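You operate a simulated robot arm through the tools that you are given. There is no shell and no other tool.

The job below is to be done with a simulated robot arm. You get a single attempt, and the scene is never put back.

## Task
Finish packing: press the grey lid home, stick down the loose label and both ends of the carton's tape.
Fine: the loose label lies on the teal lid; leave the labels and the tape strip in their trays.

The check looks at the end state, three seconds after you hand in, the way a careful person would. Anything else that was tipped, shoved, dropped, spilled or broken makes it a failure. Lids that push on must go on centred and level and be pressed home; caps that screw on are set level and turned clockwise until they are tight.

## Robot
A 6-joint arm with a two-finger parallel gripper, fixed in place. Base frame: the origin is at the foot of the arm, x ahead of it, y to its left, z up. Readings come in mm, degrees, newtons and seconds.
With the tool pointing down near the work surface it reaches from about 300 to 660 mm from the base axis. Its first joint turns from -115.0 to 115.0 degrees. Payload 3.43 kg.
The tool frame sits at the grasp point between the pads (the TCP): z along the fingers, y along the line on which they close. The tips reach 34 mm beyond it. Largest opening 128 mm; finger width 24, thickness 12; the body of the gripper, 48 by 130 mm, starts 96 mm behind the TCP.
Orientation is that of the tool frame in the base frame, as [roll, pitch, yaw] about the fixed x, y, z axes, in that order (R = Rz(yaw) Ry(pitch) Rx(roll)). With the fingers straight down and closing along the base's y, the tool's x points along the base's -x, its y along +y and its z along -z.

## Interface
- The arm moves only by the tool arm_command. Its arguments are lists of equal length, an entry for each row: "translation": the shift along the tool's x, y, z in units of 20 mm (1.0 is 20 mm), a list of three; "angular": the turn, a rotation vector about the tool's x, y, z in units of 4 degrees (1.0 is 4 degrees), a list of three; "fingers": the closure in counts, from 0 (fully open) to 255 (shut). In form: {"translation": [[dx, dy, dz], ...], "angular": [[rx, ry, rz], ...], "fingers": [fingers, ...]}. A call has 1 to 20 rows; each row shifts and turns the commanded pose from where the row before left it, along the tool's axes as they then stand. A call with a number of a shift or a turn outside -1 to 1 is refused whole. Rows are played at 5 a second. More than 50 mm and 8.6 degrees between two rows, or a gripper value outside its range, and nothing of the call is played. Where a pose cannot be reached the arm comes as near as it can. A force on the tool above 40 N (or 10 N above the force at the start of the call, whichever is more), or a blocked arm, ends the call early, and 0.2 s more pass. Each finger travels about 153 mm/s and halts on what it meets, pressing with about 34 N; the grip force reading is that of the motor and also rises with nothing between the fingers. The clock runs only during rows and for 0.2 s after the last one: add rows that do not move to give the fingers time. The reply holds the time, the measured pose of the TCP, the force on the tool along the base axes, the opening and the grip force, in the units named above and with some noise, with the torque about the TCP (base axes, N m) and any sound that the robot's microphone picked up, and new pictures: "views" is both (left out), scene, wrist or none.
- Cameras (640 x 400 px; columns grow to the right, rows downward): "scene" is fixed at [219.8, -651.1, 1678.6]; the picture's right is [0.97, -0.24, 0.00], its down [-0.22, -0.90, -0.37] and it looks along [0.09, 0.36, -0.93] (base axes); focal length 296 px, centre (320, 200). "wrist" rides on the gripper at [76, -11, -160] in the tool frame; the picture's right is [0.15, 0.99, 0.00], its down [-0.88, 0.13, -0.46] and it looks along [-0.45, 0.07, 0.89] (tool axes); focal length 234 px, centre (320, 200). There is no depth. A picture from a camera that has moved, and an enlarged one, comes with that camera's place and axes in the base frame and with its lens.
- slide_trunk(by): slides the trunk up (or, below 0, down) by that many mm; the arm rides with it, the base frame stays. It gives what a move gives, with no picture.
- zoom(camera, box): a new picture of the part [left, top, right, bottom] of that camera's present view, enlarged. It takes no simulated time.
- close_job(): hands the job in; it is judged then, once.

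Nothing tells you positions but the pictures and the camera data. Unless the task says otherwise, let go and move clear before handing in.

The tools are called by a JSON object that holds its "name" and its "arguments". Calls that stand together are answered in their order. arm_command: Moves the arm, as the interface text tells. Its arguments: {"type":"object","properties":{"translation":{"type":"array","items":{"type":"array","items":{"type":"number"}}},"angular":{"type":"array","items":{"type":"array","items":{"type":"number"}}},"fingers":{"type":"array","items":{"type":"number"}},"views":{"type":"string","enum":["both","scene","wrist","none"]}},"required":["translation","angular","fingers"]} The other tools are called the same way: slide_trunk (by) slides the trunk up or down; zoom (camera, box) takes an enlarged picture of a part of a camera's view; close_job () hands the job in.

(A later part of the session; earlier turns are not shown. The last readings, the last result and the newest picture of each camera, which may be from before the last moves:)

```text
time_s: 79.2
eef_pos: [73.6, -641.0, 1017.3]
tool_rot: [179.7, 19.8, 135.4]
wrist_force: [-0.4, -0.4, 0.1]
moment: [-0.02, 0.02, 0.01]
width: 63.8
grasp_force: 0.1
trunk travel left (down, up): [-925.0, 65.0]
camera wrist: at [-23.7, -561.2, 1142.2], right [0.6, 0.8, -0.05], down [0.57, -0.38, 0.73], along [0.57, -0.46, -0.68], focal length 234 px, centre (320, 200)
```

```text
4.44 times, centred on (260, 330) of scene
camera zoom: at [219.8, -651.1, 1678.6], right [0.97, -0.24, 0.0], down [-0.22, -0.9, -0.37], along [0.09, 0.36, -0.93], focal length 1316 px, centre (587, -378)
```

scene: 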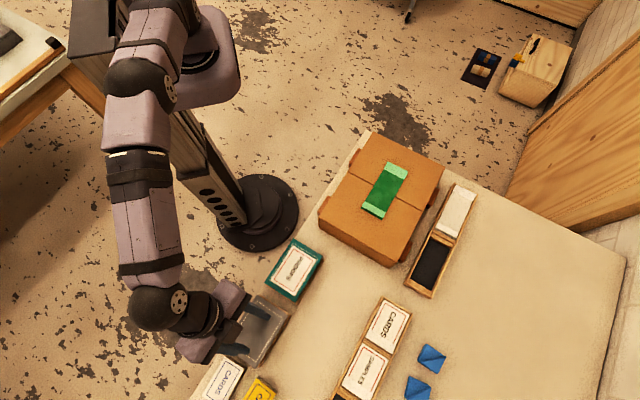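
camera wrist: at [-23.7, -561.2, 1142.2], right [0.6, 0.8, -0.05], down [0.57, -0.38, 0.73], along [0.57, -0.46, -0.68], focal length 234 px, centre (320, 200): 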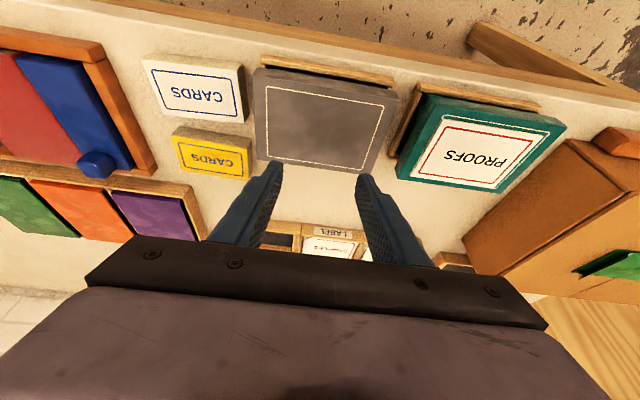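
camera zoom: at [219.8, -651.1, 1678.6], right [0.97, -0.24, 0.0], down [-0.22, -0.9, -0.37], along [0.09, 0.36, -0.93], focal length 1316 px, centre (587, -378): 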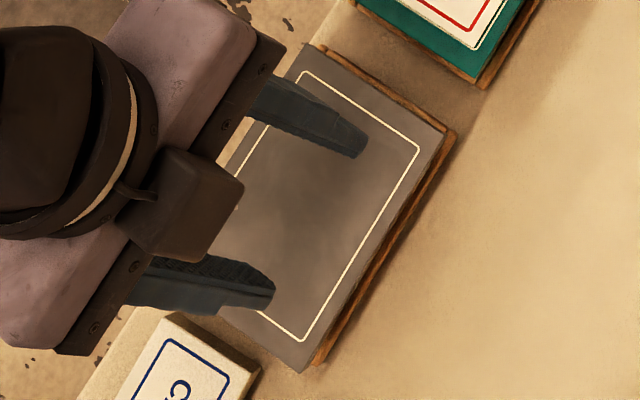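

My triangulation now puts the grey lid's top at about z 932–933, against 939 before pressing. I'll check the same view against the teal lid, whose height I know by touch (935).

{"name": "zoom", "arguments": {"camera": "wrist", "box": [380, 70, 580, 200]}}

{"name": "zoom", "arguments": {"camera": "wrist", "box": [240, 40, 330, 100]}}

{"name": "zoom", "arguments": {"camera": "wrist", "box": [330, 55, 420, 115]}}

```text
3.08 times, centred on (480, 135) of wrist
camera zoom: at [-23.7, -561.2, 1142.2], right [0.6, 0.8, -0.05], down [0.57, -0.38, 0.73], along [0.57, -0.46, -0.68], focal length 720 px, centre (-172, 400)
```

zoom: 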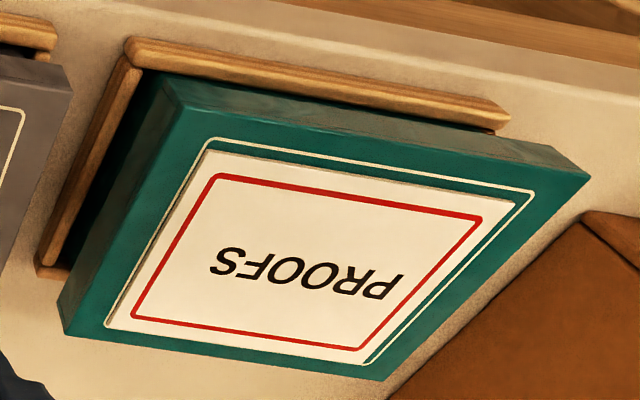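

```text
6.67 times, centred on (285, 70) of wrist
camera zoom: at [-23.7, -561.2, 1142.2], right [0.6, 0.8, -0.05], down [0.57, -0.38, 0.73], along [0.57, -0.46, -0.68], focal length 1561 px, centre (553, 1067)
```

zoom: 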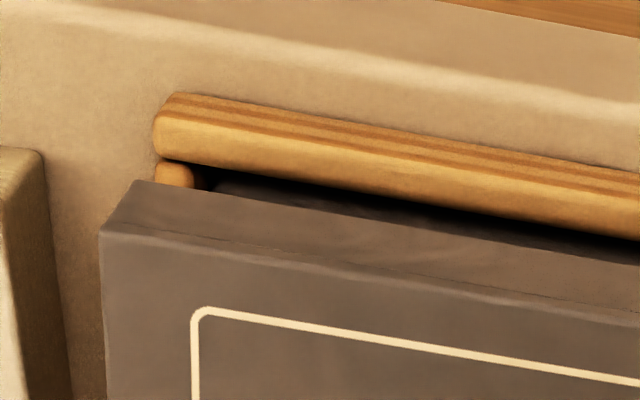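

```text
6.67 times, centred on (375, 85) of wrist
camera zoom: at [-23.7, -561.2, 1142.2], right [0.6, 0.8, -0.05], down [0.57, -0.38, 0.73], along [0.57, -0.46, -0.68], focal length 1561 px, centre (-47, 967)
```

zoom: 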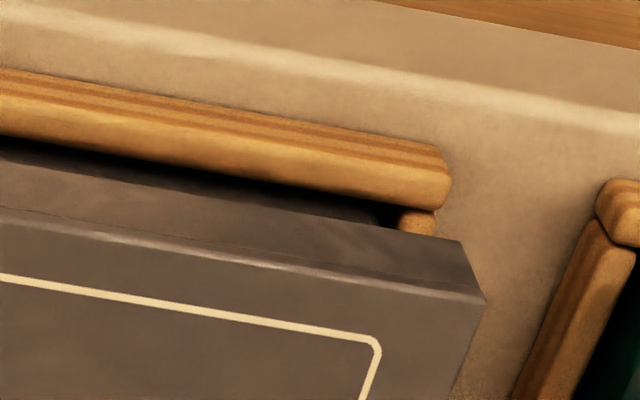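

The comparison with teal (biased equally low in this view) suggests the grey lid still stands 2–3 mm proud, and no click was heard. I'll press again with the fingers shut, exactly on the lid's centre, and with more force.

{"name": "arm_command", "arguments": {"translation": [[0, 0, 0], [0, 0, 0], [0.17, 0, -0.062], [0.161, 0, 0.442], [0.161, 0, 0.442], [0.161, 0, 0.442], [0.161, 0, 0.442], [0.161, 0, 0.442], [0, 0, 0]], "angular": [[0, 0, 0], [0, 0, 0], [0, 0, 0], [0, 0, 0], [0, 0, 0], [0, 0, 0], [0, 0, 0], [0, 0, 0], [0, 0, 0]], "fingers": [255, 255, 255, 255, 255, 255, 255, 255, 255], "views": "none"}}

{"name": "arm_command", "arguments": {"translation": [[0.017, 0, 0.047], [0.017, 0, 0.047], [0.017, 0, 0.047], [0, 0, 0]], "angular": [[0, 0, 0], [0, 0, 0], [0, 0, 0], [0, 0, 0]], "fingers": [255, 255, 255, 255], "views": "none"}}

```text
time_s: 81.2
eef_pos: [70.8, -639.2, 969.6]
tool_rot: [179.8, 20.0, 135.3]
wrist_force: [-0.5, 0.5, 1.0]
moment: [-0.01, 0.03, -0.01]
width: 0.0
grasp_force: 33.0
trunk travel left (down, up): [-925.0, 65.0]
```

```text
time_s: 82.2
eef_pos: [70.4, -639.3, 969.3]
tool_rot: [-179.9, 20.1, 135.4]
wrist_force: [0.9, 0.3, 6.6]
moment: [0.0, -0.01, 0.01]
width: 0.0
grasp_force: 32.9
trunk travel left (down, up): [-925.0, 65.0]
```

Contact is at the same height as before. I'll increase the pressure in steps.

{"name": "arm_command", "arguments": {"translation": [[0.017, 0, 0.047], [0.017, 0, 0.047], [0.017, 0, 0.047], [0, 0, 0], [0, 0, 0]], "angular": [[0, 0, 0], [0, 0, 0], [0, 0, 0], [0, 0, 0], [0, 0, 0]], "fingers": [255, 255, 255, 255, 255], "views": "none"}}

{"name": "arm_command", "arguments": {"translation": [[0.017, 0, 0.047], [0.017, 0, 0.047], [0, 0, 0], [0, 0, 0]], "angular": [[0, 0, 0], [0, 0, 0], [0, 0, 0], [0, 0, 0]], "fingers": [255, 255, 255, 255], "views": "none"}}

```text
time_s: 83.4
eef_pos: [71.4, -639.4, 969.3]
tool_rot: [-179.8, 20.2, 135.5]
wrist_force: [0.3, -1.4, 21.6]
moment: [-0.03, -0.05, -0.03]
width: 0.0
grasp_force: 33.2
trunk travel left (down, up): [-925.0, 65.0]
```

```text
time_s: 84.4
eef_pos: [71.8, -637.5, 968.5]
tool_rot: [-179.7, 20.3, 135.5]
wrist_force: [0.3, 0.2, 27.4]
moment: [-0.02, -0.06, -0.01]
width: 0.0
grasp_force: 33.2
trunk travel left (down, up): [-925.0, 65.0]
```

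The load is centred now. I'll continue upward in force.

{"name": "arm_command", "arguments": {"translation": [[0.017, 0, 0.047], [0.017, 0, 0.047], [0, 0, 0], [0, 0, 0]], "angular": [[0, 0, 0], [0, 0, 0], [0, 0, 0], [0, 0, 0]], "fingers": [255, 255, 255, 255], "views": "none"}}

{"name": "arm_command", "arguments": {"translation": [[0.017, 0, 0.047], [0.017, 0, 0.047], [0, 0, 0], [0, 0, 0]], "angular": [[0, 0, 0], [0, 0, 0], [0, 0, 0], [0, 0, 0]], "fingers": [255, 255, 255, 255], "views": "none"}}

```text
time_s: 85.4
eef_pos: [69.8, -639.1, 967.7]
tool_rot: [-179.6, 20.5, 135.6]
wrist_force: [0.9, 2.6, 32.5]
moment: [0.13, -0.06, 0.03]
width: 0.0
grasp_force: 33.3
trunk travel left (down, up): [-925.0, 65.0]
```

```text
time_s: 86.4
eef_pos: [71.7, -637.4, 967.9]
tool_rot: [-179.4, 20.6, 135.7]
wrist_force: [1.4, 3.8, 37.3]
moment: [0.13, -0.09, 0.01]
width: 0.1
grasp_force: 32.8
trunk travel left (down, up): [-925.0, 65.0]
```

I'm at 37 N with no yield and no click. I'll look closely before adding more.

{"name": "arm_command", "arguments": {"translation": [[0, 0, 0]], "angular": [[0, 0, 0]], "fingers": [255], "views": "both"}}

{"name": "zoom", "arguments": {"camera": "wrist", "box": [220, 60, 420, 200]}}

{"name": "zoom", "arguments": {"camera": "scene", "box": [225, 290, 305, 370]}}

```text
time_s: 86.8
eef_pos: [70.2, -638.3, 968.6]
tool_rot: [-179.3, 20.7, 135.7]
wrist_force: [1.5, 4.1, 36.8]
moment: [0.15, -0.05, -0.02]
width: 0.0
grasp_force: 33.6
trunk travel left (down, up): [-925.0, 65.0]
camera wrist: at [-26.7, -556.4, 1092.1], right [0.6, 0.8, -0.06], down [0.57, -0.37, 0.73], along [0.57, -0.47, -0.68], focal length 234 px, centre (320, 200)
```

scene: 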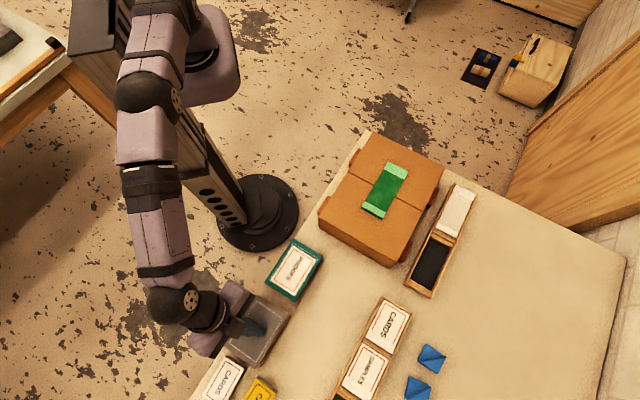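
wrist: 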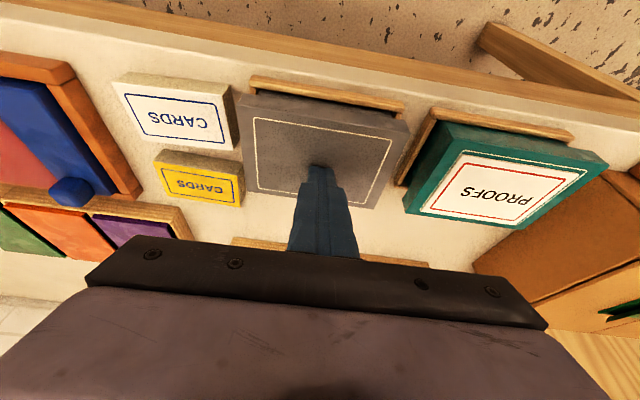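

```text
2.86 times, centred on (320, 130) of wrist
camera zoom: at [-26.7, -556.4, 1092.1], right [0.6, 0.8, -0.06], down [0.57, -0.37, 0.73], along [0.57, -0.47, -0.68], focal length 669 px, centre (320, 400)
```

zoom: 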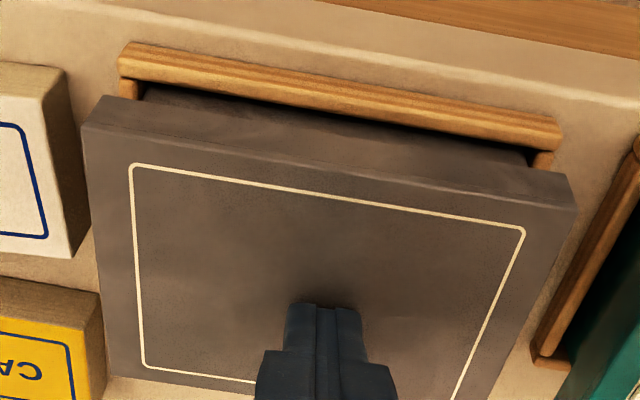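

```text
5.00 times, centred on (265, 330) of scene
camera zoom: at [219.8, -651.1, 1678.6], right [0.97, -0.24, 0.0], down [-0.22, -0.9, -0.37], along [0.09, 0.36, -0.93], focal length 1480 px, centre (595, -450)
```

zoom: 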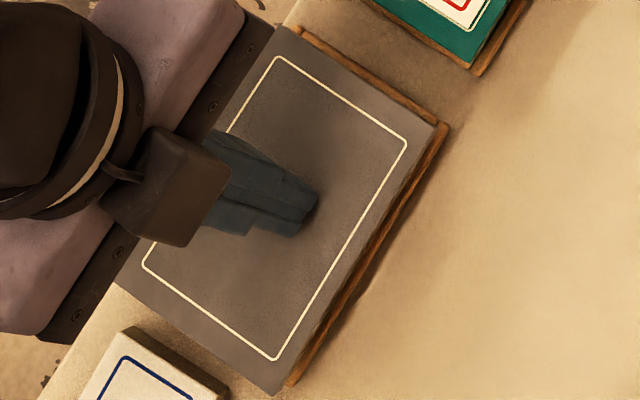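

{"name": "zoom", "arguments": {"camera": "wrist", "box": [230, 65, 330, 135]}}

{"name": "zoom", "arguments": {"camera": "wrist", "box": [390, 90, 620, 240]}}

{"name": "zoom", "arguments": {"camera": "wrist", "box": [330, 80, 440, 150]}}

```text
5.71 times, centred on (280, 100) of wrist
camera zoom: at [-26.7, -556.4, 1092.1], right [0.6, 0.8, -0.06], down [0.57, -0.37, 0.73], along [0.57, -0.47, -0.68], focal length 1338 px, centre (549, 771)
```

zoom: 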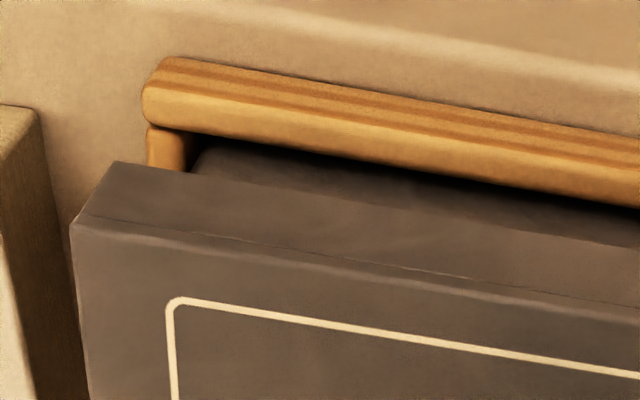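

```text
2.67 times, centred on (505, 165) of wrist
camera zoom: at [-26.7, -556.4, 1092.1], right [0.6, 0.8, -0.06], down [0.57, -0.37, 0.73], along [0.57, -0.47, -0.68], focal length 624 px, centre (-173, 293)
```

zoom: 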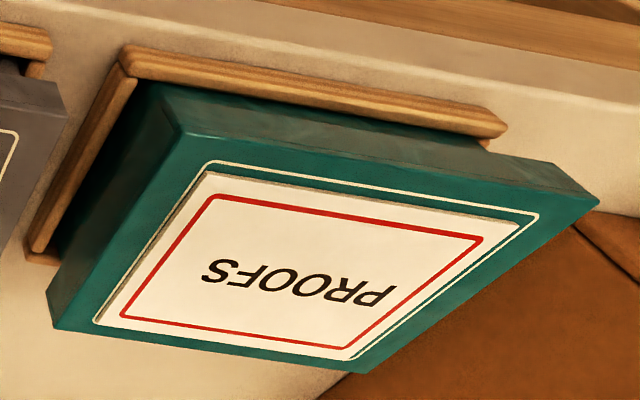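

```text
5.71 times, centred on (385, 115) of wrist
camera zoom: at [-26.7, -556.4, 1092.1], right [0.6, 0.8, -0.06], down [0.57, -0.37, 0.73], along [0.57, -0.47, -0.68], focal length 1338 px, centre (-51, 686)
```

zoom: 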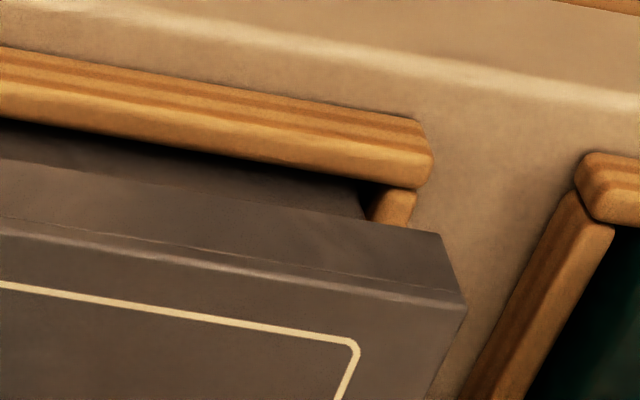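

Heights still look ambiguous, so I'll refine using a sharper scene zoom of the teal lid as a reference while holding position.

{"name": "zoom", "arguments": {"camera": "scene", "box": [255, 235, 335, 310]}}

{"name": "zoom", "arguments": {"camera": "wrist", "box": [420, 100, 520, 170]}}

{"name": "zoom", "arguments": {"camera": "wrist", "box": [520, 110, 620, 180]}}

```text
5.33 times, centred on (295, 272) of scene
camera zoom: at [219.8, -651.1, 1678.6], right [0.97, -0.24, 0.0], down [-0.22, -0.9, -0.37], along [0.09, 0.36, -0.93], focal length 1579 px, centre (453, -187)
```

zoom: 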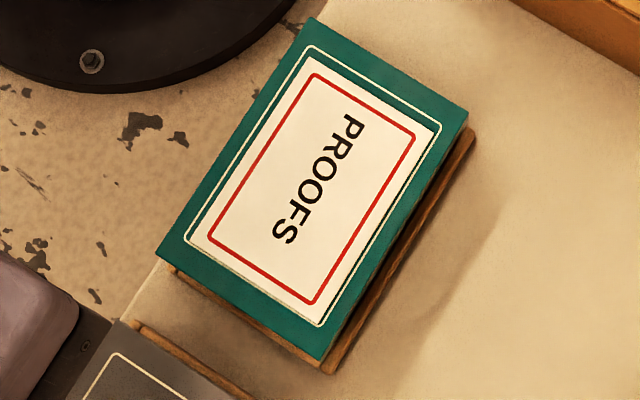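

```text
5.71 times, centred on (470, 135) of wrist
camera zoom: at [-26.7, -556.4, 1092.1], right [0.6, 0.8, -0.06], down [0.57, -0.37, 0.73], along [0.57, -0.47, -0.68], focal length 1338 px, centre (-537, 571)
```

zoom: 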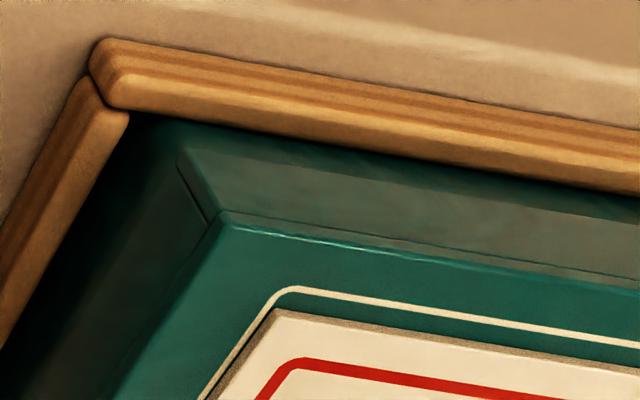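

```text
5.71 times, centred on (570, 145) of wrist
camera zoom: at [-26.7, -556.4, 1092.1], right [0.6, 0.8, -0.06], down [0.57, -0.37, 0.73], along [0.57, -0.47, -0.68], focal length 1338 px, centre (-1109, 514)
```

zoom: 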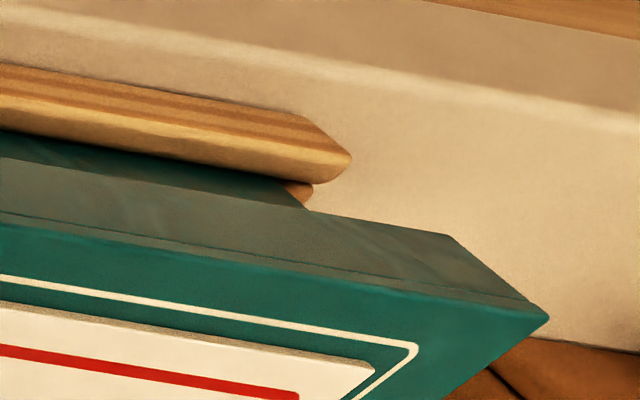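

I've held 37 N on the centre. To settle whether the lid moved, I'll go back to the same side-on viewpoint I used at the start and compare directly.

{"name": "arm_command", "arguments": {"translation": [[-0.068, 0, -0.188], [-0.171, 0, -0.47], [-0.342, 0, -0.94], [-0.342, 0, -0.94], [-0.342, 0, -0.94], [-0.342, 0, -0.94], [0.9, 0.1, -0.33], [0.9, 0.1, -0.33], [0.9, 0.1, -0.33], [0.9, 0.1, -0.33], [0.9, 0.1, -0.33], [0, 0, 0]], "angular": [[0, 0, 0], [0, 0, 0], [0, 0, 0], [0, 0, 0], [0, 0, 0], [0, 0, 0], [0, 0, 0], [0, 0, 0], [0, 0, 0], [0, 0, 0], [0, 0, 0], [0, 0, 0]], "fingers": [255, 255, 255, 255, 255, 255, 255, 255, 255, 255, 255, 255], "views": "wrist"}}

```text
time_s: 89.4
eef_pos: [9.0, -563.1, 1052.4]
tool_rot: [179.8, 19.9, 135.4]
wrist_force: [0.5, 0.1, 0.2]
moment: [0.03, -0.02, 0.01]
width: 0.1
grasp_force: 32.5
trunk travel left (down, up): [-925.0, 65.0]
camera wrist: at [-88.4, -484.2, 1177.9], right [0.6, 0.8, -0.05], down [0.57, -0.38, 0.73], along [0.57, -0.46, -0.68], focal length 234 px, centre (320, 200)
```

wrist: 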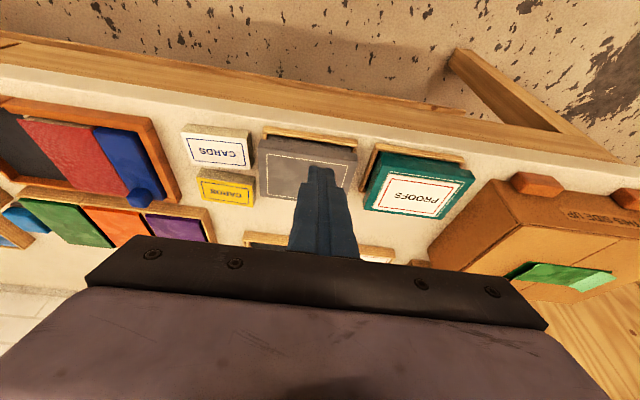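

{"name": "arm_command", "arguments": {"translation": [[0.53, 0.46, -0.41], [0.53, 0.46, -0.41], [0, 0, 0], [0, 0, 0], [0, 0, 0], [0, 0, 0], [0, 0, 0], [0, 0, 0]], "angular": [[0, 0, 0], [0, 0, 0], [0, -1, 0], [0, -1, 0], [0, -1, 0], [0, -1, 0], [0, -1, 0], [0, 0, 0]], "fingers": [255, 255, 255, 255, 255, 255, 255, 255], "views": "wrist"}}

{"name": "zoom", "arguments": {"camera": "wrist", "box": [235, 75, 365, 180]}}

{"name": "zoom", "arguments": {"camera": "wrist", "box": [340, 95, 480, 195]}}

```text
time_s: 91.2
eef_pos: [3.8, -532.9, 1061.4]
tool_rot: [179.9, 39.9, 135.4]
wrist_force: [-0.1, 0.3, -0.1]
moment: [-0.02, -0.01, 0.01]
width: 0.0
grasp_force: 33.5
trunk travel left (down, up): [-925.0, 65.0]
camera wrist: at [-118.0, -428.3, 1136.1], right [0.61, 0.78, -0.09], down [0.36, -0.18, 0.92], along [0.7, -0.59, -0.39], focal length 234 px, centre (320, 200)
```

wrist: 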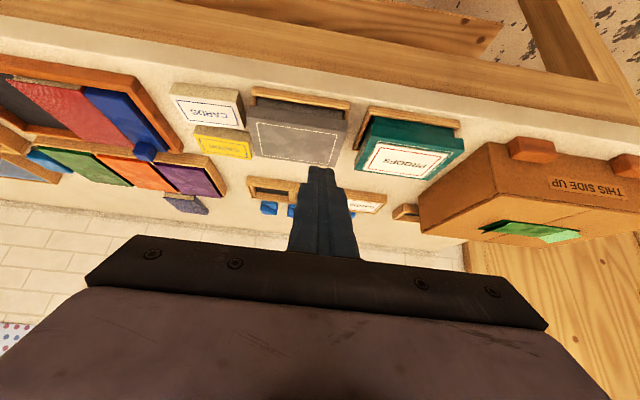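

```text
3.81 times, centred on (300, 128) of wrist
camera zoom: at [-118.0, -428.3, 1136.1], right [0.61, 0.78, -0.09], down [0.36, -0.18, 0.92], along [0.7, -0.59, -0.39], focal length 892 px, centre (396, 476)
```

zoom: 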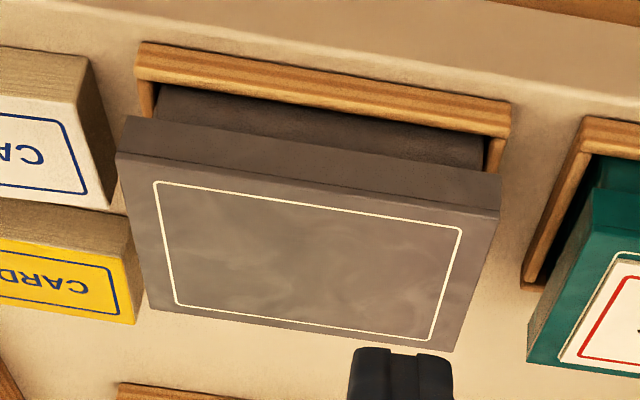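

```text
4.00 times, centred on (410, 145) of wrist
camera zoom: at [-118.0, -428.3, 1136.1], right [0.61, 0.78, -0.09], down [0.36, -0.18, 0.92], along [0.7, -0.59, -0.39], focal length 937 px, centre (-40, 420)
```

zoom: 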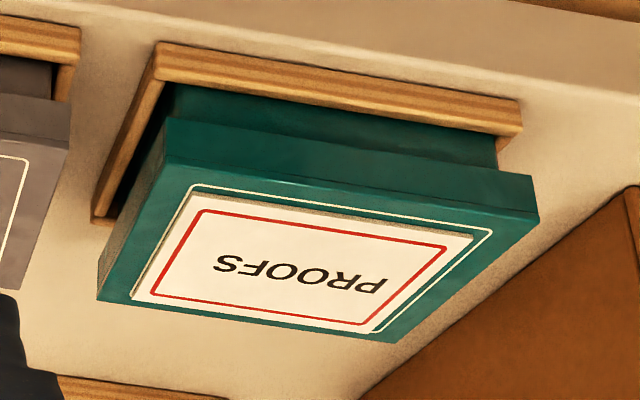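

A direct comparison with the first view shows the rail unchanged and the lid shifted down about 6–7 mm at both near corners. It did go down, and it now stops firmly. I'll zoom in further to check that it's level at all corners.

{"name": "zoom", "arguments": {"camera": "wrist", "box": [240, 80, 310, 165]}}

{"name": "zoom", "arguments": {"camera": "wrist", "box": [295, 85, 365, 170]}}

{"name": "zoom", "arguments": {"camera": "wrist", "box": [350, 95, 420, 180]}}

{"name": "zoom", "arguments": {"camera": "scene", "box": [215, 285, 305, 375]}}

```text
4.71 times, centred on (275, 122) of wrist
camera zoom: at [-118.0, -428.3, 1136.1], right [0.61, 0.78, -0.09], down [0.36, -0.18, 0.92], along [0.7, -0.59, -0.39], focal length 1102 px, centre (532, 565)
```

zoom: 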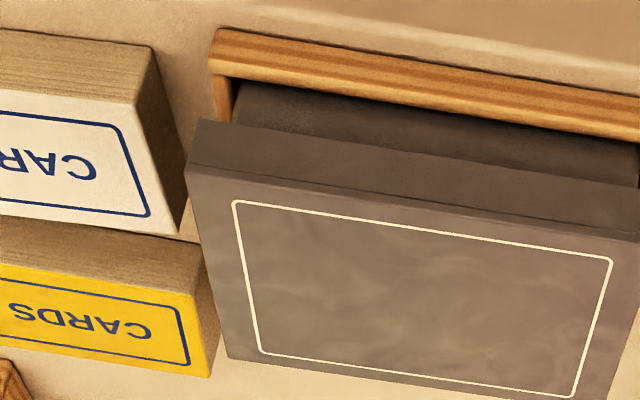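

```text
4.71 times, centred on (330, 128) of wrist
camera zoom: at [-118.0, -428.3, 1136.1], right [0.61, 0.78, -0.09], down [0.36, -0.18, 0.92], along [0.7, -0.59, -0.39], focal length 1102 px, centre (273, 541)
```

zoom: 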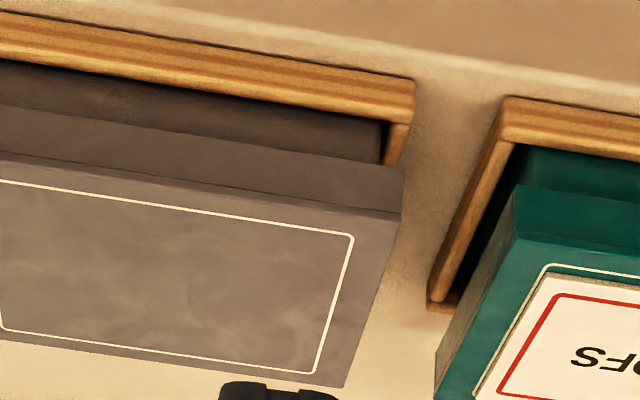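

```text
4.71 times, centred on (385, 138) of wrist
camera zoom: at [-118.0, -428.3, 1136.1], right [0.61, 0.78, -0.09], down [0.36, -0.18, 0.92], along [0.7, -0.59, -0.39], focal length 1102 px, centre (14, 494)
```

zoom: 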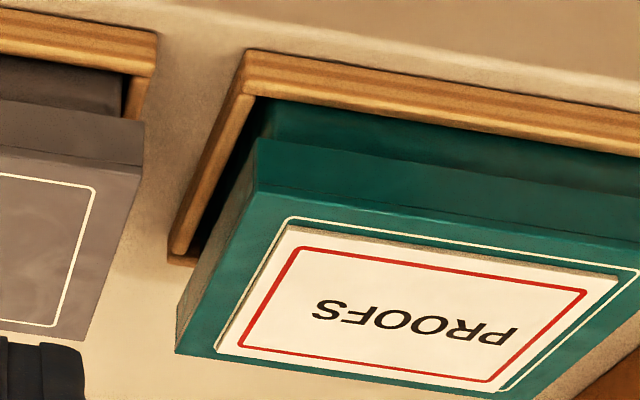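

```text
4.44 times, centred on (260, 330) of scene
camera zoom: at [219.8, -651.1, 1678.6], right [0.97, -0.24, 0.0], down [-0.22, -0.9, -0.37], along [0.09, 0.36, -0.93], focal length 1316 px, centre (587, -378)
```

zoom: 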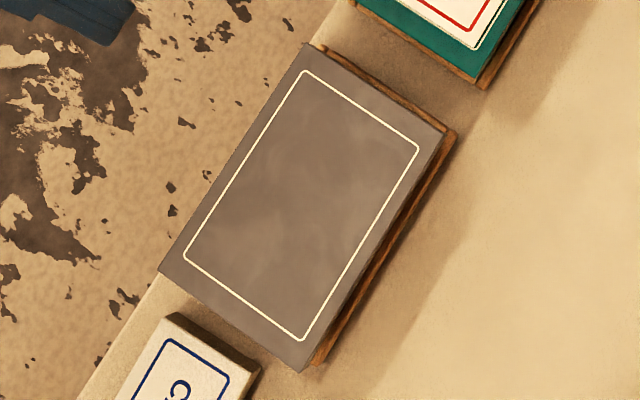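

{"name": "zoom", "arguments": {"camera": "wrist", "box": [242, 82, 274, 122]}}

{"name": "zoom", "arguments": {"camera": "wrist", "box": [325, 95, 357, 135]}}

{"name": "zoom", "arguments": {"camera": "wrist", "box": [360, 100, 392, 140]}}

{"name": "zoom", "arguments": {"camera": "wrist", "box": [442, 112, 474, 152]}}

```text
10.00 times, centred on (258, 102) of wrist
camera zoom: at [-118.0, -428.3, 1136.1], right [0.61, 0.78, -0.09], down [0.36, -0.18, 0.92], along [0.7, -0.59, -0.39], focal length 2342 px, centre (940, 1180)
```

zoom: 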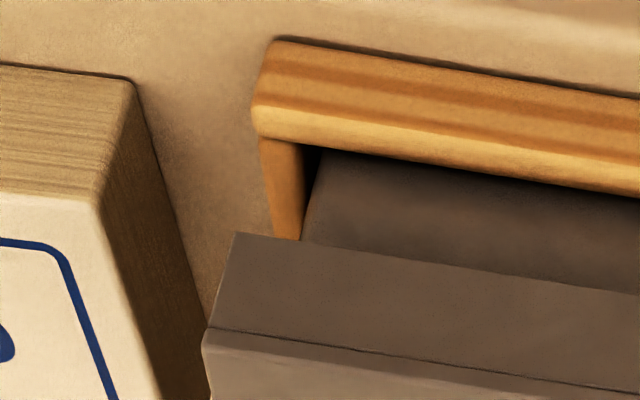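

```text
10.00 times, centred on (341, 115) of wrist
camera zoom: at [-118.0, -428.3, 1136.1], right [0.61, 0.78, -0.09], down [0.36, -0.18, 0.92], along [0.7, -0.59, -0.39], focal length 2342 px, centre (110, 1050)
```

zoom: 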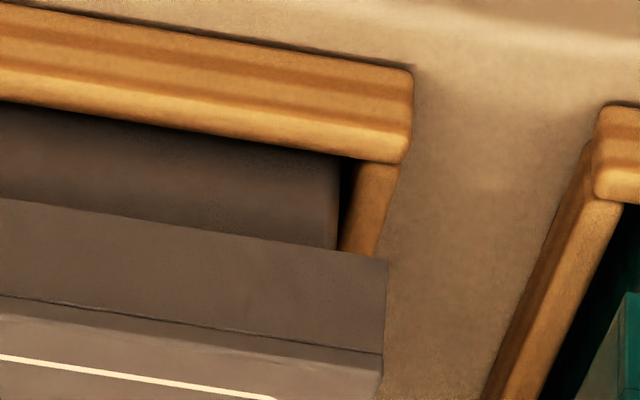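

```text
10.00 times, centred on (376, 120) of wrist
camera zoom: at [-118.0, -428.3, 1136.1], right [0.61, 0.78, -0.09], down [0.36, -0.18, 0.92], along [0.7, -0.59, -0.39], focal length 2342 px, centre (-240, 1000)
```

zoom: 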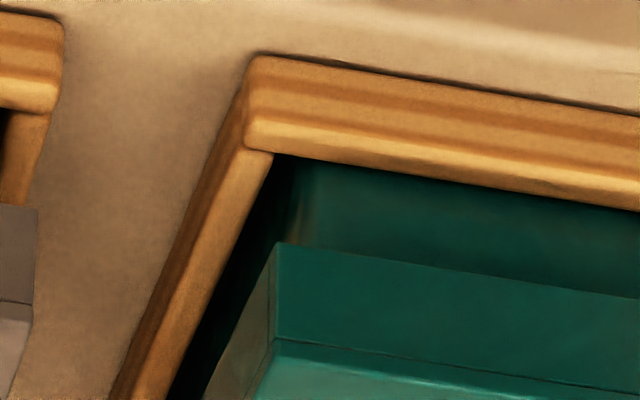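

```text
10.00 times, centred on (458, 132) of wrist
camera zoom: at [-118.0, -428.3, 1136.1], right [0.61, 0.78, -0.09], down [0.36, -0.18, 0.92], along [0.7, -0.59, -0.39], focal length 2342 px, centre (-1060, 880)
```

zoom: 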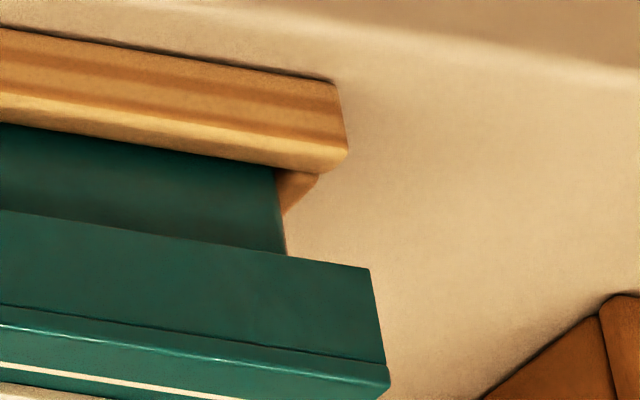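

All four lid corners now triangulate to z 933 ± 1 (it was 939), and the gap to the rail matches the teal box, so the grey lid is level and home. Next is the carton tape. I'll reduce the tilt to 10°, rise, and move toward the tape's near end.

{"name": "arm_command", "arguments": {"translation": [[0, 0, 0], [0, 0, 0], [0, 0, 0], [0, 0, 0], [0, 0, 0], [0, 0, 0], [0, 0, 0], [0, 0, 0], [-0.13, 0, -0.74], [-0.13, 0, -0.74], [0, 0, 0]], "angular": [[0, 1, 0], [0, 1, 0], [0, 1, 0], [0, 1, 0], [0, 1, 0], [0, 1, 0], [0, 1, 0], [0, 0.5, 0], [0, 0, 0], [0, 0, 0], [0, 0, 0]], "fingers": [255, 255, 255, 255, 255, 255, 255, 255, 255, 255, 255], "views": "none"}}

```text
time_s: 93.6
eef_pos: [5.1, -532.4, 1091.3]
tool_rot: [-180.0, 10.0, 135.5]
wrist_force: [0.6, 0.6, -0.5]
moment: [-0.01, -0.03, 0.0]
width: 0.2
grasp_force: 32.4
trunk travel left (down, up): [-925.0, 65.0]
```

{"name": "arm_command", "arguments": {"translation": [[-0.607, 0.981, 0.107], [-0.607, 0.981, 0.107], [-0.607, 0.981, 0.107], [-0.607, 0.981, 0.107], [-0.607, 0.981, 0.107], [-0.607, 0.981, 0.107], [-0.607, 0.981, 0.107], [-0.607, 0.981, 0.107], [-0.607, 0.981, 0.107], [-0.607, 0.981, 0.107], [-0.607, 0.981, 0.107], [-0.607, 0.981, 0.107], [-0.607, 0.981, 0.107], [-0.607, 0.981, 0.107], [-0.607, 0.981, 0.107], [-0.607, 0.981, 0.107], [-0.607, 0.981, 0.107], [0, 0, 0]], "angular": [[0, 0, 0], [0, 0, 0], [0, 0, 0], [0, 0, 0], [0, 0, 0], [0, 0, 0], [0, 0, 0], [0, 0, 0], [0, 0, 0], [0, 0, 0], [0, 0, 0], [0, 0, 0], [0, 0, 0], [0, 0, 0], [0, 0, 0], [0, 0, 0], [0, 0, 0], [0, 0, 0]], "fingers": [255, 255, 255, 255, 255, 255, 255, 255, 255, 255, 255, 255, 255, 255, 255, 255, 255, 255], "views": "both"}}

{"name": "zoom", "arguments": {"camera": "wrist", "box": [200, 50, 480, 240]}}

```text
time_s: 97.4
eef_pos: [388.1, -440.4, 1093.3]
tool_rot: [179.9, 9.9, 135.4]
wrist_force: [-0.2, 0.7, 0.2]
moment: [0.0, 0.03, 0.0]
width: 0.0
grasp_force: 32.9
trunk travel left (down, up): [-925.0, 65.0]
camera wrist: at [306.2, -378.2, 1237.9], right [0.59, 0.81, -0.02], down [0.65, -0.46, 0.6], along [0.47, -0.37, -0.8], focal length 234 px, centre (320, 200)
```

scene: 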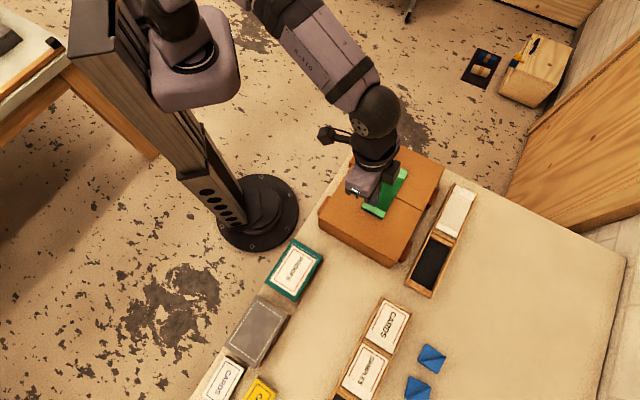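
wrist: 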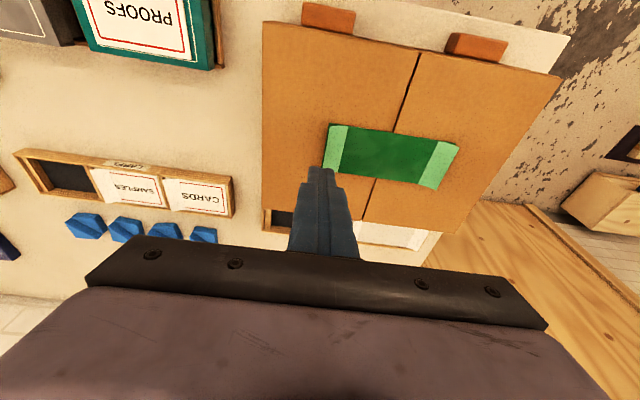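

```text
2.11 times, centred on (340, 145) of wrist
camera zoom: at [306.2, -378.2, 1237.9], right [0.59, 0.81, -0.02], down [0.65, -0.46, 0.6], along [0.47, -0.37, -0.8], focal length 493 px, centre (278, 316)
```

zoom: 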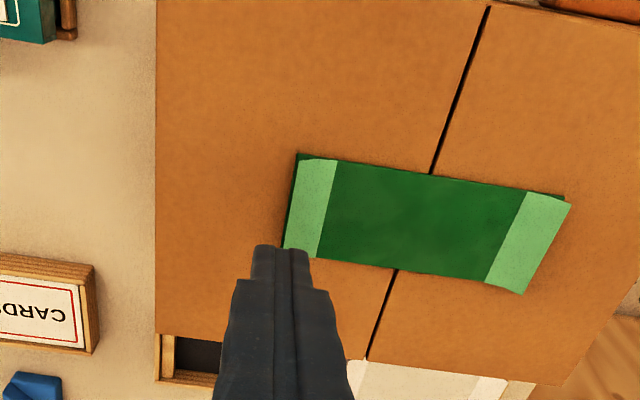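

I have a clear view of the tape, and the two light-green ends are the curled flaps. Hinge lines are near (419, -431) and (496, -355), each flap about 22 mm long and 61 mm wide. I'll position above the near flap first.

{"name": "arm_command", "arguments": {"translation": [[-0.094, 0.16, 0.707], [-0.094, 0.16, 0.707], [-0.094, 0.16, 0.707], [-0.094, 0.16, 0.707], [-0.094, 0.16, 0.707], [0, 0, 0]], "angular": [[0, 0, 0], [0, 0, 0], [0, 0, 0], [0, 0, 0], [0, 0, 0], [0, 0, 0]], "fingers": [255, 255, 255, 255, 255, 255], "views": "both"}}

{"name": "zoom", "arguments": {"camera": "wrist", "box": [230, 80, 470, 230]}}

{"name": "zoom", "arguments": {"camera": "scene", "box": [340, 150, 430, 230]}}

```text
time_s: 98.8
eef_pos: [412.1, -445.1, 1024.0]
tool_rot: [179.9, 9.9, 135.5]
wrist_force: [-0.5, -0.1, -0.7]
moment: [-0.02, 0.0, 0.01]
width: 0.3
grasp_force: 32.5
trunk travel left (down, up): [-925.0, 65.0]
camera wrist: at [332.5, -382.0, 1170.0], right [0.59, 0.81, -0.02], down [0.65, -0.46, 0.6], along [0.47, -0.37, -0.8], focal length 234 px, centre (320, 200)
```

scene: 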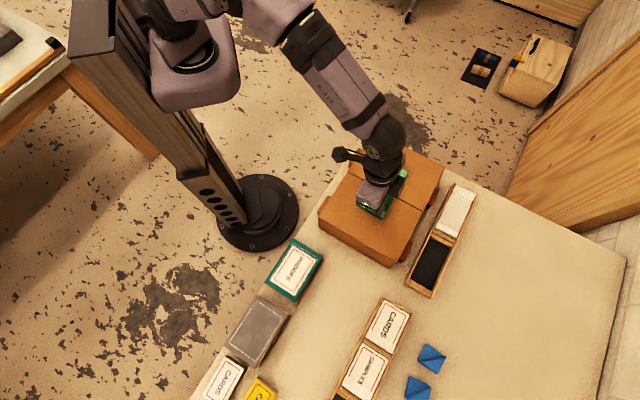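
wrist: 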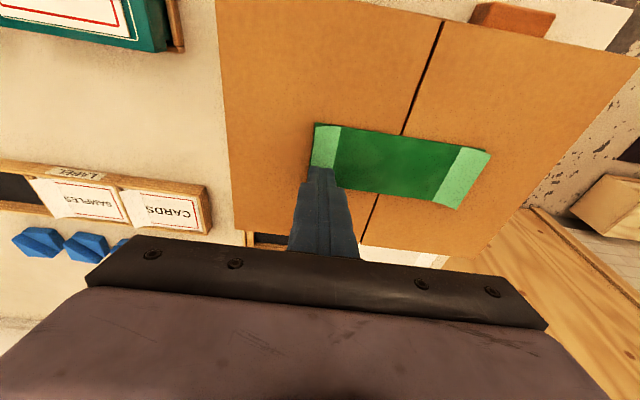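

```text
2.67 times, centred on (350, 155) of wrist
camera zoom: at [332.5, -382.0, 1170.0], right [0.59, 0.81, -0.02], down [0.65, -0.46, 0.6], along [0.47, -0.37, -0.8], focal length 624 px, centre (240, 320)
```

zoom: 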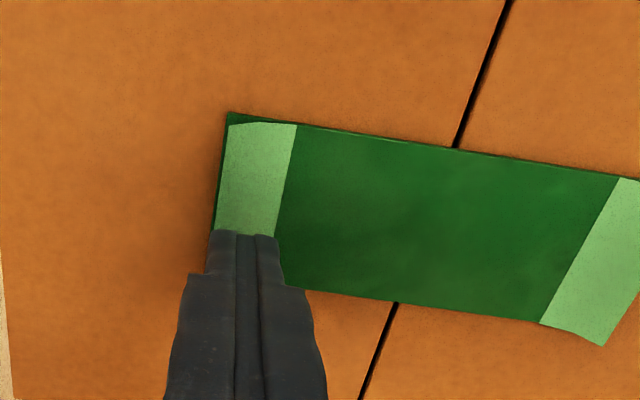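

```text
5.00 times, centred on (385, 190) of scene
camera zoom: at [219.8, -651.1, 1678.6], right [0.97, -0.24, 0.0], down [-0.22, -0.9, -0.37], along [0.09, 0.36, -0.93], focal length 1480 px, centre (-5, 250)
```

zoom: 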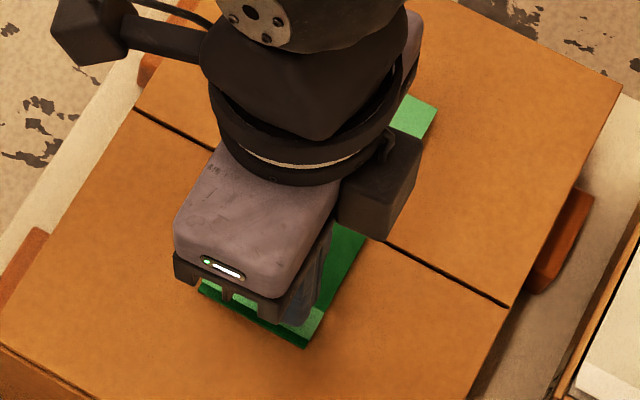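

The fingertip is centred over the near flap. I'll descend slowly to contact.

{"name": "arm_command", "arguments": {"translation": [[0.0174, 0, 0.0985], [0.0174, 0, 0.0985], [0.0174, 0, 0.0985], [0.0174, 0, 0.0985], [0.0174, 0, 0.0985], [0.0174, 0, 0.0985], [0.0174, 0, 0.0985], [0, 0, 0]], "angular": [[0, 0, 0], [0, 0, 0], [0, 0, 0], [0, 0, 0], [0, 0, 0], [0, 0, 0], [0, 0, 0], [0, 0, 0]], "fingers": [255, 255, 255, 255, 255, 255, 255, 255], "views": "wrist"}}

{"name": "zoom", "arguments": {"camera": "wrist", "box": [230, 80, 470, 230]}}

```text
time_s: 100.6
eef_pos: [413.8, -446.0, 1012.9]
tool_rot: [179.9, 10.1, 135.5]
wrist_force: [-1.0, 0.5, 9.0]
moment: [0.07, 0.05, 0.03]
width: 0.0
grasp_force: 32.5
trunk travel left (down, up): [-925.0, 65.0]
camera wrist: at [332.2, -382.2, 1157.1], right [0.59, 0.81, -0.02], down [0.65, -0.46, 0.6], along [0.48, -0.37, -0.8], focal length 234 px, centre (320, 200)
```

wrist: 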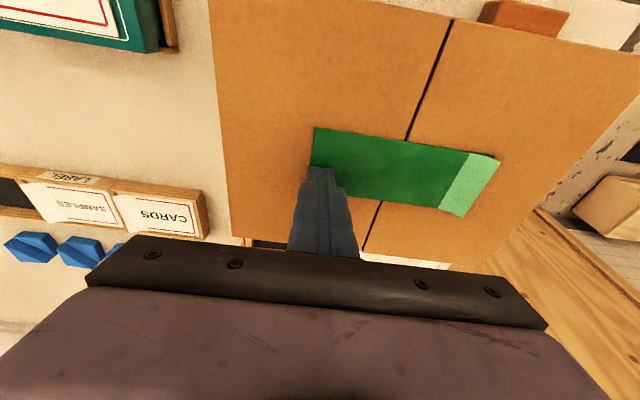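

```text
2.67 times, centred on (350, 155) of wrist
camera zoom: at [332.2, -382.2, 1157.1], right [0.59, 0.81, -0.02], down [0.65, -0.46, 0.6], along [0.48, -0.37, -0.8], focal length 624 px, centre (240, 320)
```

zoom: 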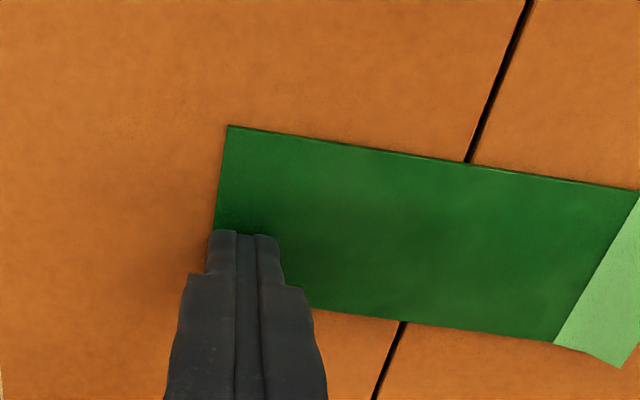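

The near flap is now lying flat at 9 N. I'll press harder and hold it.

{"name": "arm_command", "arguments": {"translation": [[0.0087, 0, 0.0493], [0.0087, 0, 0.0493], [0, 0, 0], [0, 0, 0], [0, 0, 0], [0, 0, 0]], "angular": [[0, 0, 0], [0, 0, 0], [0, 0, 0], [0, 0, 0], [0, 0, 0], [0, 0, 0]], "fingers": [255, 255, 255, 255, 255, 255], "views": "none"}}

```text
time_s: 102.0
eef_pos: [413.8, -445.4, 1012.0]
tool_rot: [179.9, 10.4, 135.5]
wrist_force: [1.3, -1.3, 23.4]
moment: [0.04, 0.04, -0.08]
width: 0.0
grasp_force: 32.6
trunk travel left (down, up): [-925.0, 65.0]
```

23 N is held at the centre. Next I'll press this flap on both sides, ±20 mm across the tape.

{"name": "arm_command", "arguments": {"translation": [[-0.035, 0, -0.197], [-0.139, 0, -0.788], [0.985, 0, -0.174], [0.087, 0, 0.4925], [0.035, 0, 0.197], [0.026, 0, 0.148], [0.0087, 0, 0.0493], [0.0087, 0, 0.0493], [0, 0, 0], [0, 0, 0]], "angular": [[0, 0, 0], [0, 0, 0], [0, 0, 0], [0, 0, 0], [0, 0, 0], [0, 0, 0], [0, 0, 0], [0, 0, 0], [0, 0, 0], [0, 0, 0]], "fingers": [255, 255, 255, 255, 255, 255, 255, 255, 255, 255], "views": "none"}}

{"name": "arm_command", "arguments": {"translation": [[-0.035, 0, -0.197], [-0.139, 0, -0.788], [-0.985, 0, 0.174], [-0.985, 0, 0.174], [0.087, 0, 0.4925], [0.035, 0, 0.197], [0.026, 0, 0.148], [0.0087, 0, 0.0493], [0.0087, 0, 0.0493], [0, 0, 0], [0, 0, 0]], "angular": [[0, 0, 0], [0, 0, 0], [0, 0, 0], [0, 0, 0], [0, 0, 0], [0, 0, 0], [0, 0, 0], [0, 0, 0], [0, 0, 0], [0, 0, 0], [0, 0, 0]], "fingers": [255, 255, 255, 255, 255, 255, 255, 255, 255, 255, 255], "views": "none"}}

```text
time_s: 104.2
eef_pos: [398.5, -431.1, 1012.6]
tool_rot: [179.9, 10.2, 135.5]
wrist_force: [-0.7, 0.6, 15.8]
moment: [0.09, 0.07, 0.0]
width: 0.0
grasp_force: 33.4
trunk travel left (down, up): [-925.0, 65.0]
```

```text
time_s: 106.6
eef_pos: [428.6, -459.8, 1012.5]
tool_rot: [179.9, 10.1, 135.5]
wrist_force: [1.6, -0.7, 9.7]
moment: [0.0, -0.01, -0.05]
width: 0.2
grasp_force: 33.1
trunk travel left (down, up): [-925.0, 65.0]
```

I'll add a little more here, then lift and look.

{"name": "arm_command", "arguments": {"translation": [[0.0087, 0, 0.0493], [0, 0, 0], [0, 0, 0], [-0.035, 0, -0.197], [-0.139, 0, -0.788], [-0.174, 0, -0.985], [0, 0, 0]], "angular": [[0, 0, 0], [0, 0, 0], [0, 0, 0], [0, 0, 0], [0, 0, 0], [0, 0, 0], [0, 0, 0]], "fingers": [255, 255, 255, 255, 255, 255, 255], "views": "wrist"}}

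{"name": "zoom", "arguments": {"camera": "wrist", "box": [230, 70, 510, 230]}}

```text
time_s: 108.2
eef_pos: [427.3, -459.4, 1048.2]
tool_rot: [179.9, 9.8, 135.5]
wrist_force: [-0.1, 1.5, -0.9]
moment: [-0.02, -0.01, 0.01]
width: 0.0
grasp_force: 32.4
trunk travel left (down, up): [-925.0, 65.0]
camera wrist: at [346.3, -396.8, 1194.4], right [0.59, 0.81, -0.02], down [0.65, -0.46, 0.6], along [0.47, -0.37, -0.8], focal length 234 px, centre (320, 200)
```

wrist: 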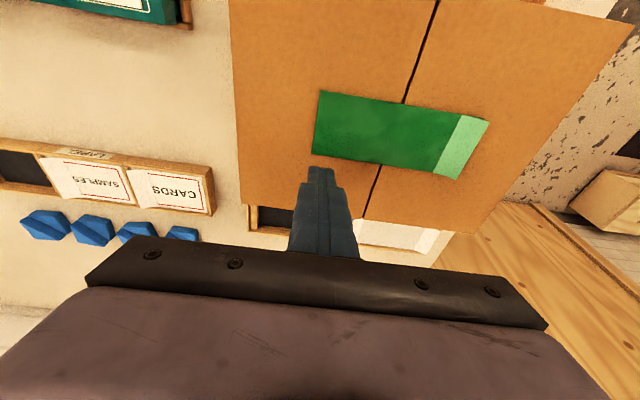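

```text
2.29 times, centred on (370, 150) of wrist
camera zoom: at [346.3, -396.8, 1194.4], right [0.59, 0.81, -0.02], down [0.65, -0.46, 0.6], along [0.47, -0.37, -0.8], focal length 535 px, centre (206, 314)
```

zoom: 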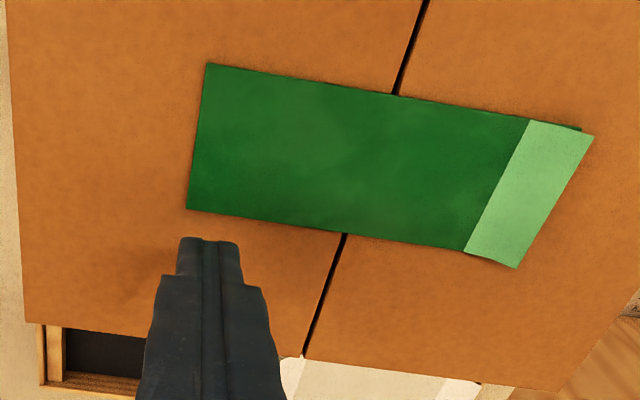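

The near end is stuck down flat. I'll move along to the far end of the tape, with the contact aimed at about (506, -346).

{"name": "arm_command", "arguments": {"translation": [[0.123, 0.976, -0.022], [0.123, 0.976, -0.022], [0.123, 0.976, -0.022], [0.123, 0.976, -0.022], [0.123, 0.976, -0.022], [0.123, 0.976, -0.022], [0.123, 0.976, -0.022], [0.174, 0, 0.985], [0, 0, 0]], "angular": [[0, 0, 0], [0, 0, 0], [0, 0, 0], [0, 0, 0], [0, 0, 0], [0, 0, 0], [0, 0, 0], [0, 0, 0], [0, 0, 0]], "fingers": [255, 255, 255, 255, 255, 255, 255, 255, 255], "views": "both"}}

{"name": "zoom", "arguments": {"camera": "wrist", "box": [180, 80, 420, 230]}}

```text
time_s: 110.2
eef_pos: [511.4, -349.8, 1029.5]
tool_rot: [179.8, 9.9, 135.6]
wrist_force: [0.6, 0.6, 0.5]
moment: [-0.01, -0.02, 0.0]
width: 0.1
grasp_force: 33.0
trunk travel left (down, up): [-925.0, 65.0]
camera wrist: at [430.0, -286.1, 1174.5], right [0.59, 0.81, -0.02], down [0.65, -0.46, 0.6], along [0.47, -0.37, -0.8], focal length 234 px, centre (320, 200)
```

scene: 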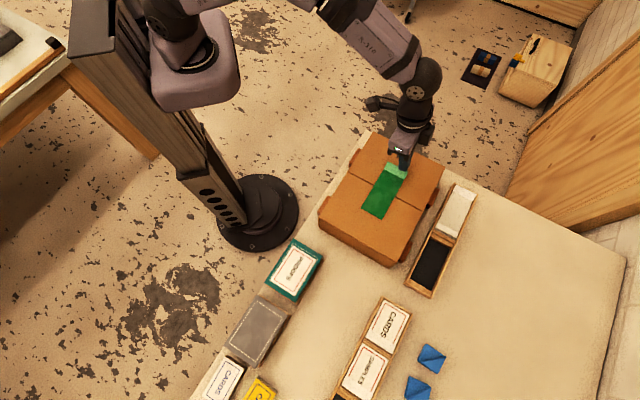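
wrist: 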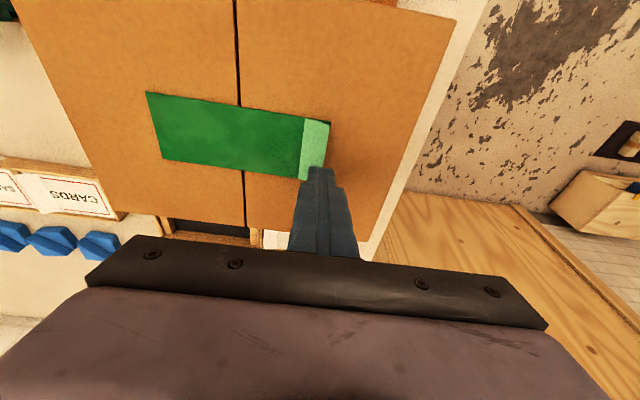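

```text
2.67 times, centred on (300, 155) of wrist
camera zoom: at [430.0, -286.1, 1174.5], right [0.59, 0.81, -0.02], down [0.65, -0.46, 0.6], along [0.47, -0.37, -0.8], focal length 624 px, centre (373, 320)
```

zoom: 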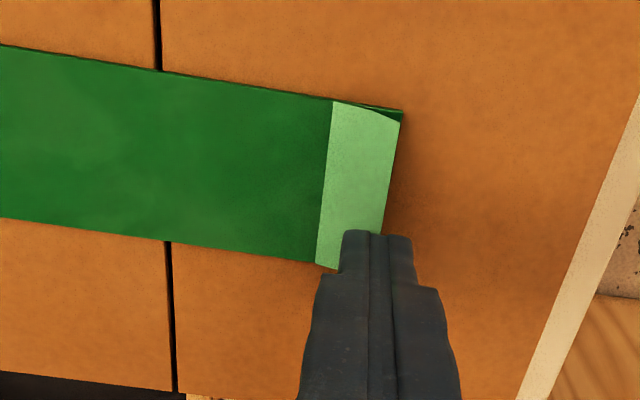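

The tip is 3–4 mm too far out, so I'll shift back by that and descend to contact.

{"name": "arm_command", "arguments": {"translation": [[0, -0.175, 0], [0.0174, 0, 0.0985], [0.0174, 0, 0.0985], [0.0174, 0, 0.0985], [0.0174, 0, 0.0985], [0.0174, 0, 0.0985], [0.0174, 0, 0.0985], [0.0174, 0, 0.0985], [0.0174, 0, 0.0985], [0, 0, 0]], "angular": [[0, 0, 0], [0, 0, 0], [0, 0, 0], [0, 0, 0], [0, 0, 0], [0, 0, 0], [0, 0, 0], [0, 0, 0], [0, 0, 0], [0, 0, 0]], "fingers": [255, 255, 255, 255, 255, 255, 255, 255, 255, 255], "views": "wrist"}}

{"name": "zoom", "arguments": {"camera": "wrist", "box": [180, 80, 420, 230]}}

```text
time_s: 112.4
eef_pos: [508.6, -352.2, 1011.9]
tool_rot: [179.9, 9.9, 135.5]
wrist_force: [0.5, -0.7, -0.1]
moment: [0.03, 0.01, 0.01]
width: 0.0
grasp_force: 33.1
trunk travel left (down, up): [-925.0, 65.0]
camera wrist: at [428.0, -289.5, 1158.5], right [0.59, 0.81, -0.02], down [0.65, -0.46, 0.6], along [0.47, -0.37, -0.8], focal length 234 px, centre (320, 200)
```

wrist: 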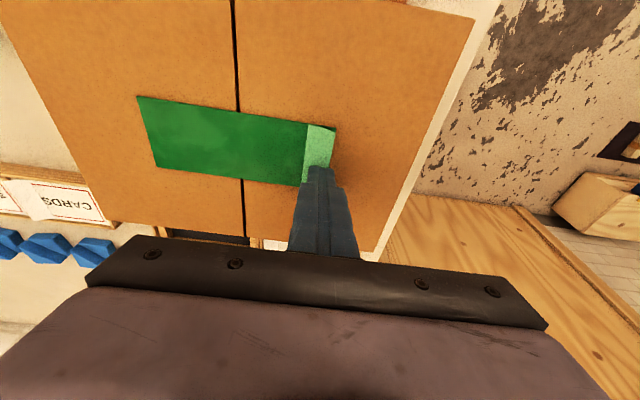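

```text
2.67 times, centred on (300, 155) of wrist
camera zoom: at [428.0, -289.5, 1158.5], right [0.59, 0.81, -0.02], down [0.65, -0.46, 0.6], along [0.47, -0.37, -0.8], focal length 624 px, centre (373, 320)
```

zoom: 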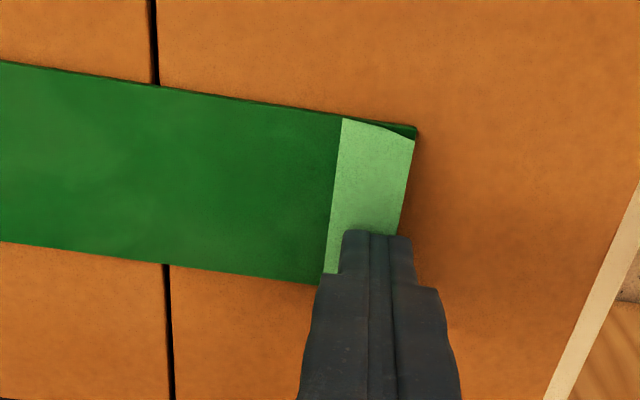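

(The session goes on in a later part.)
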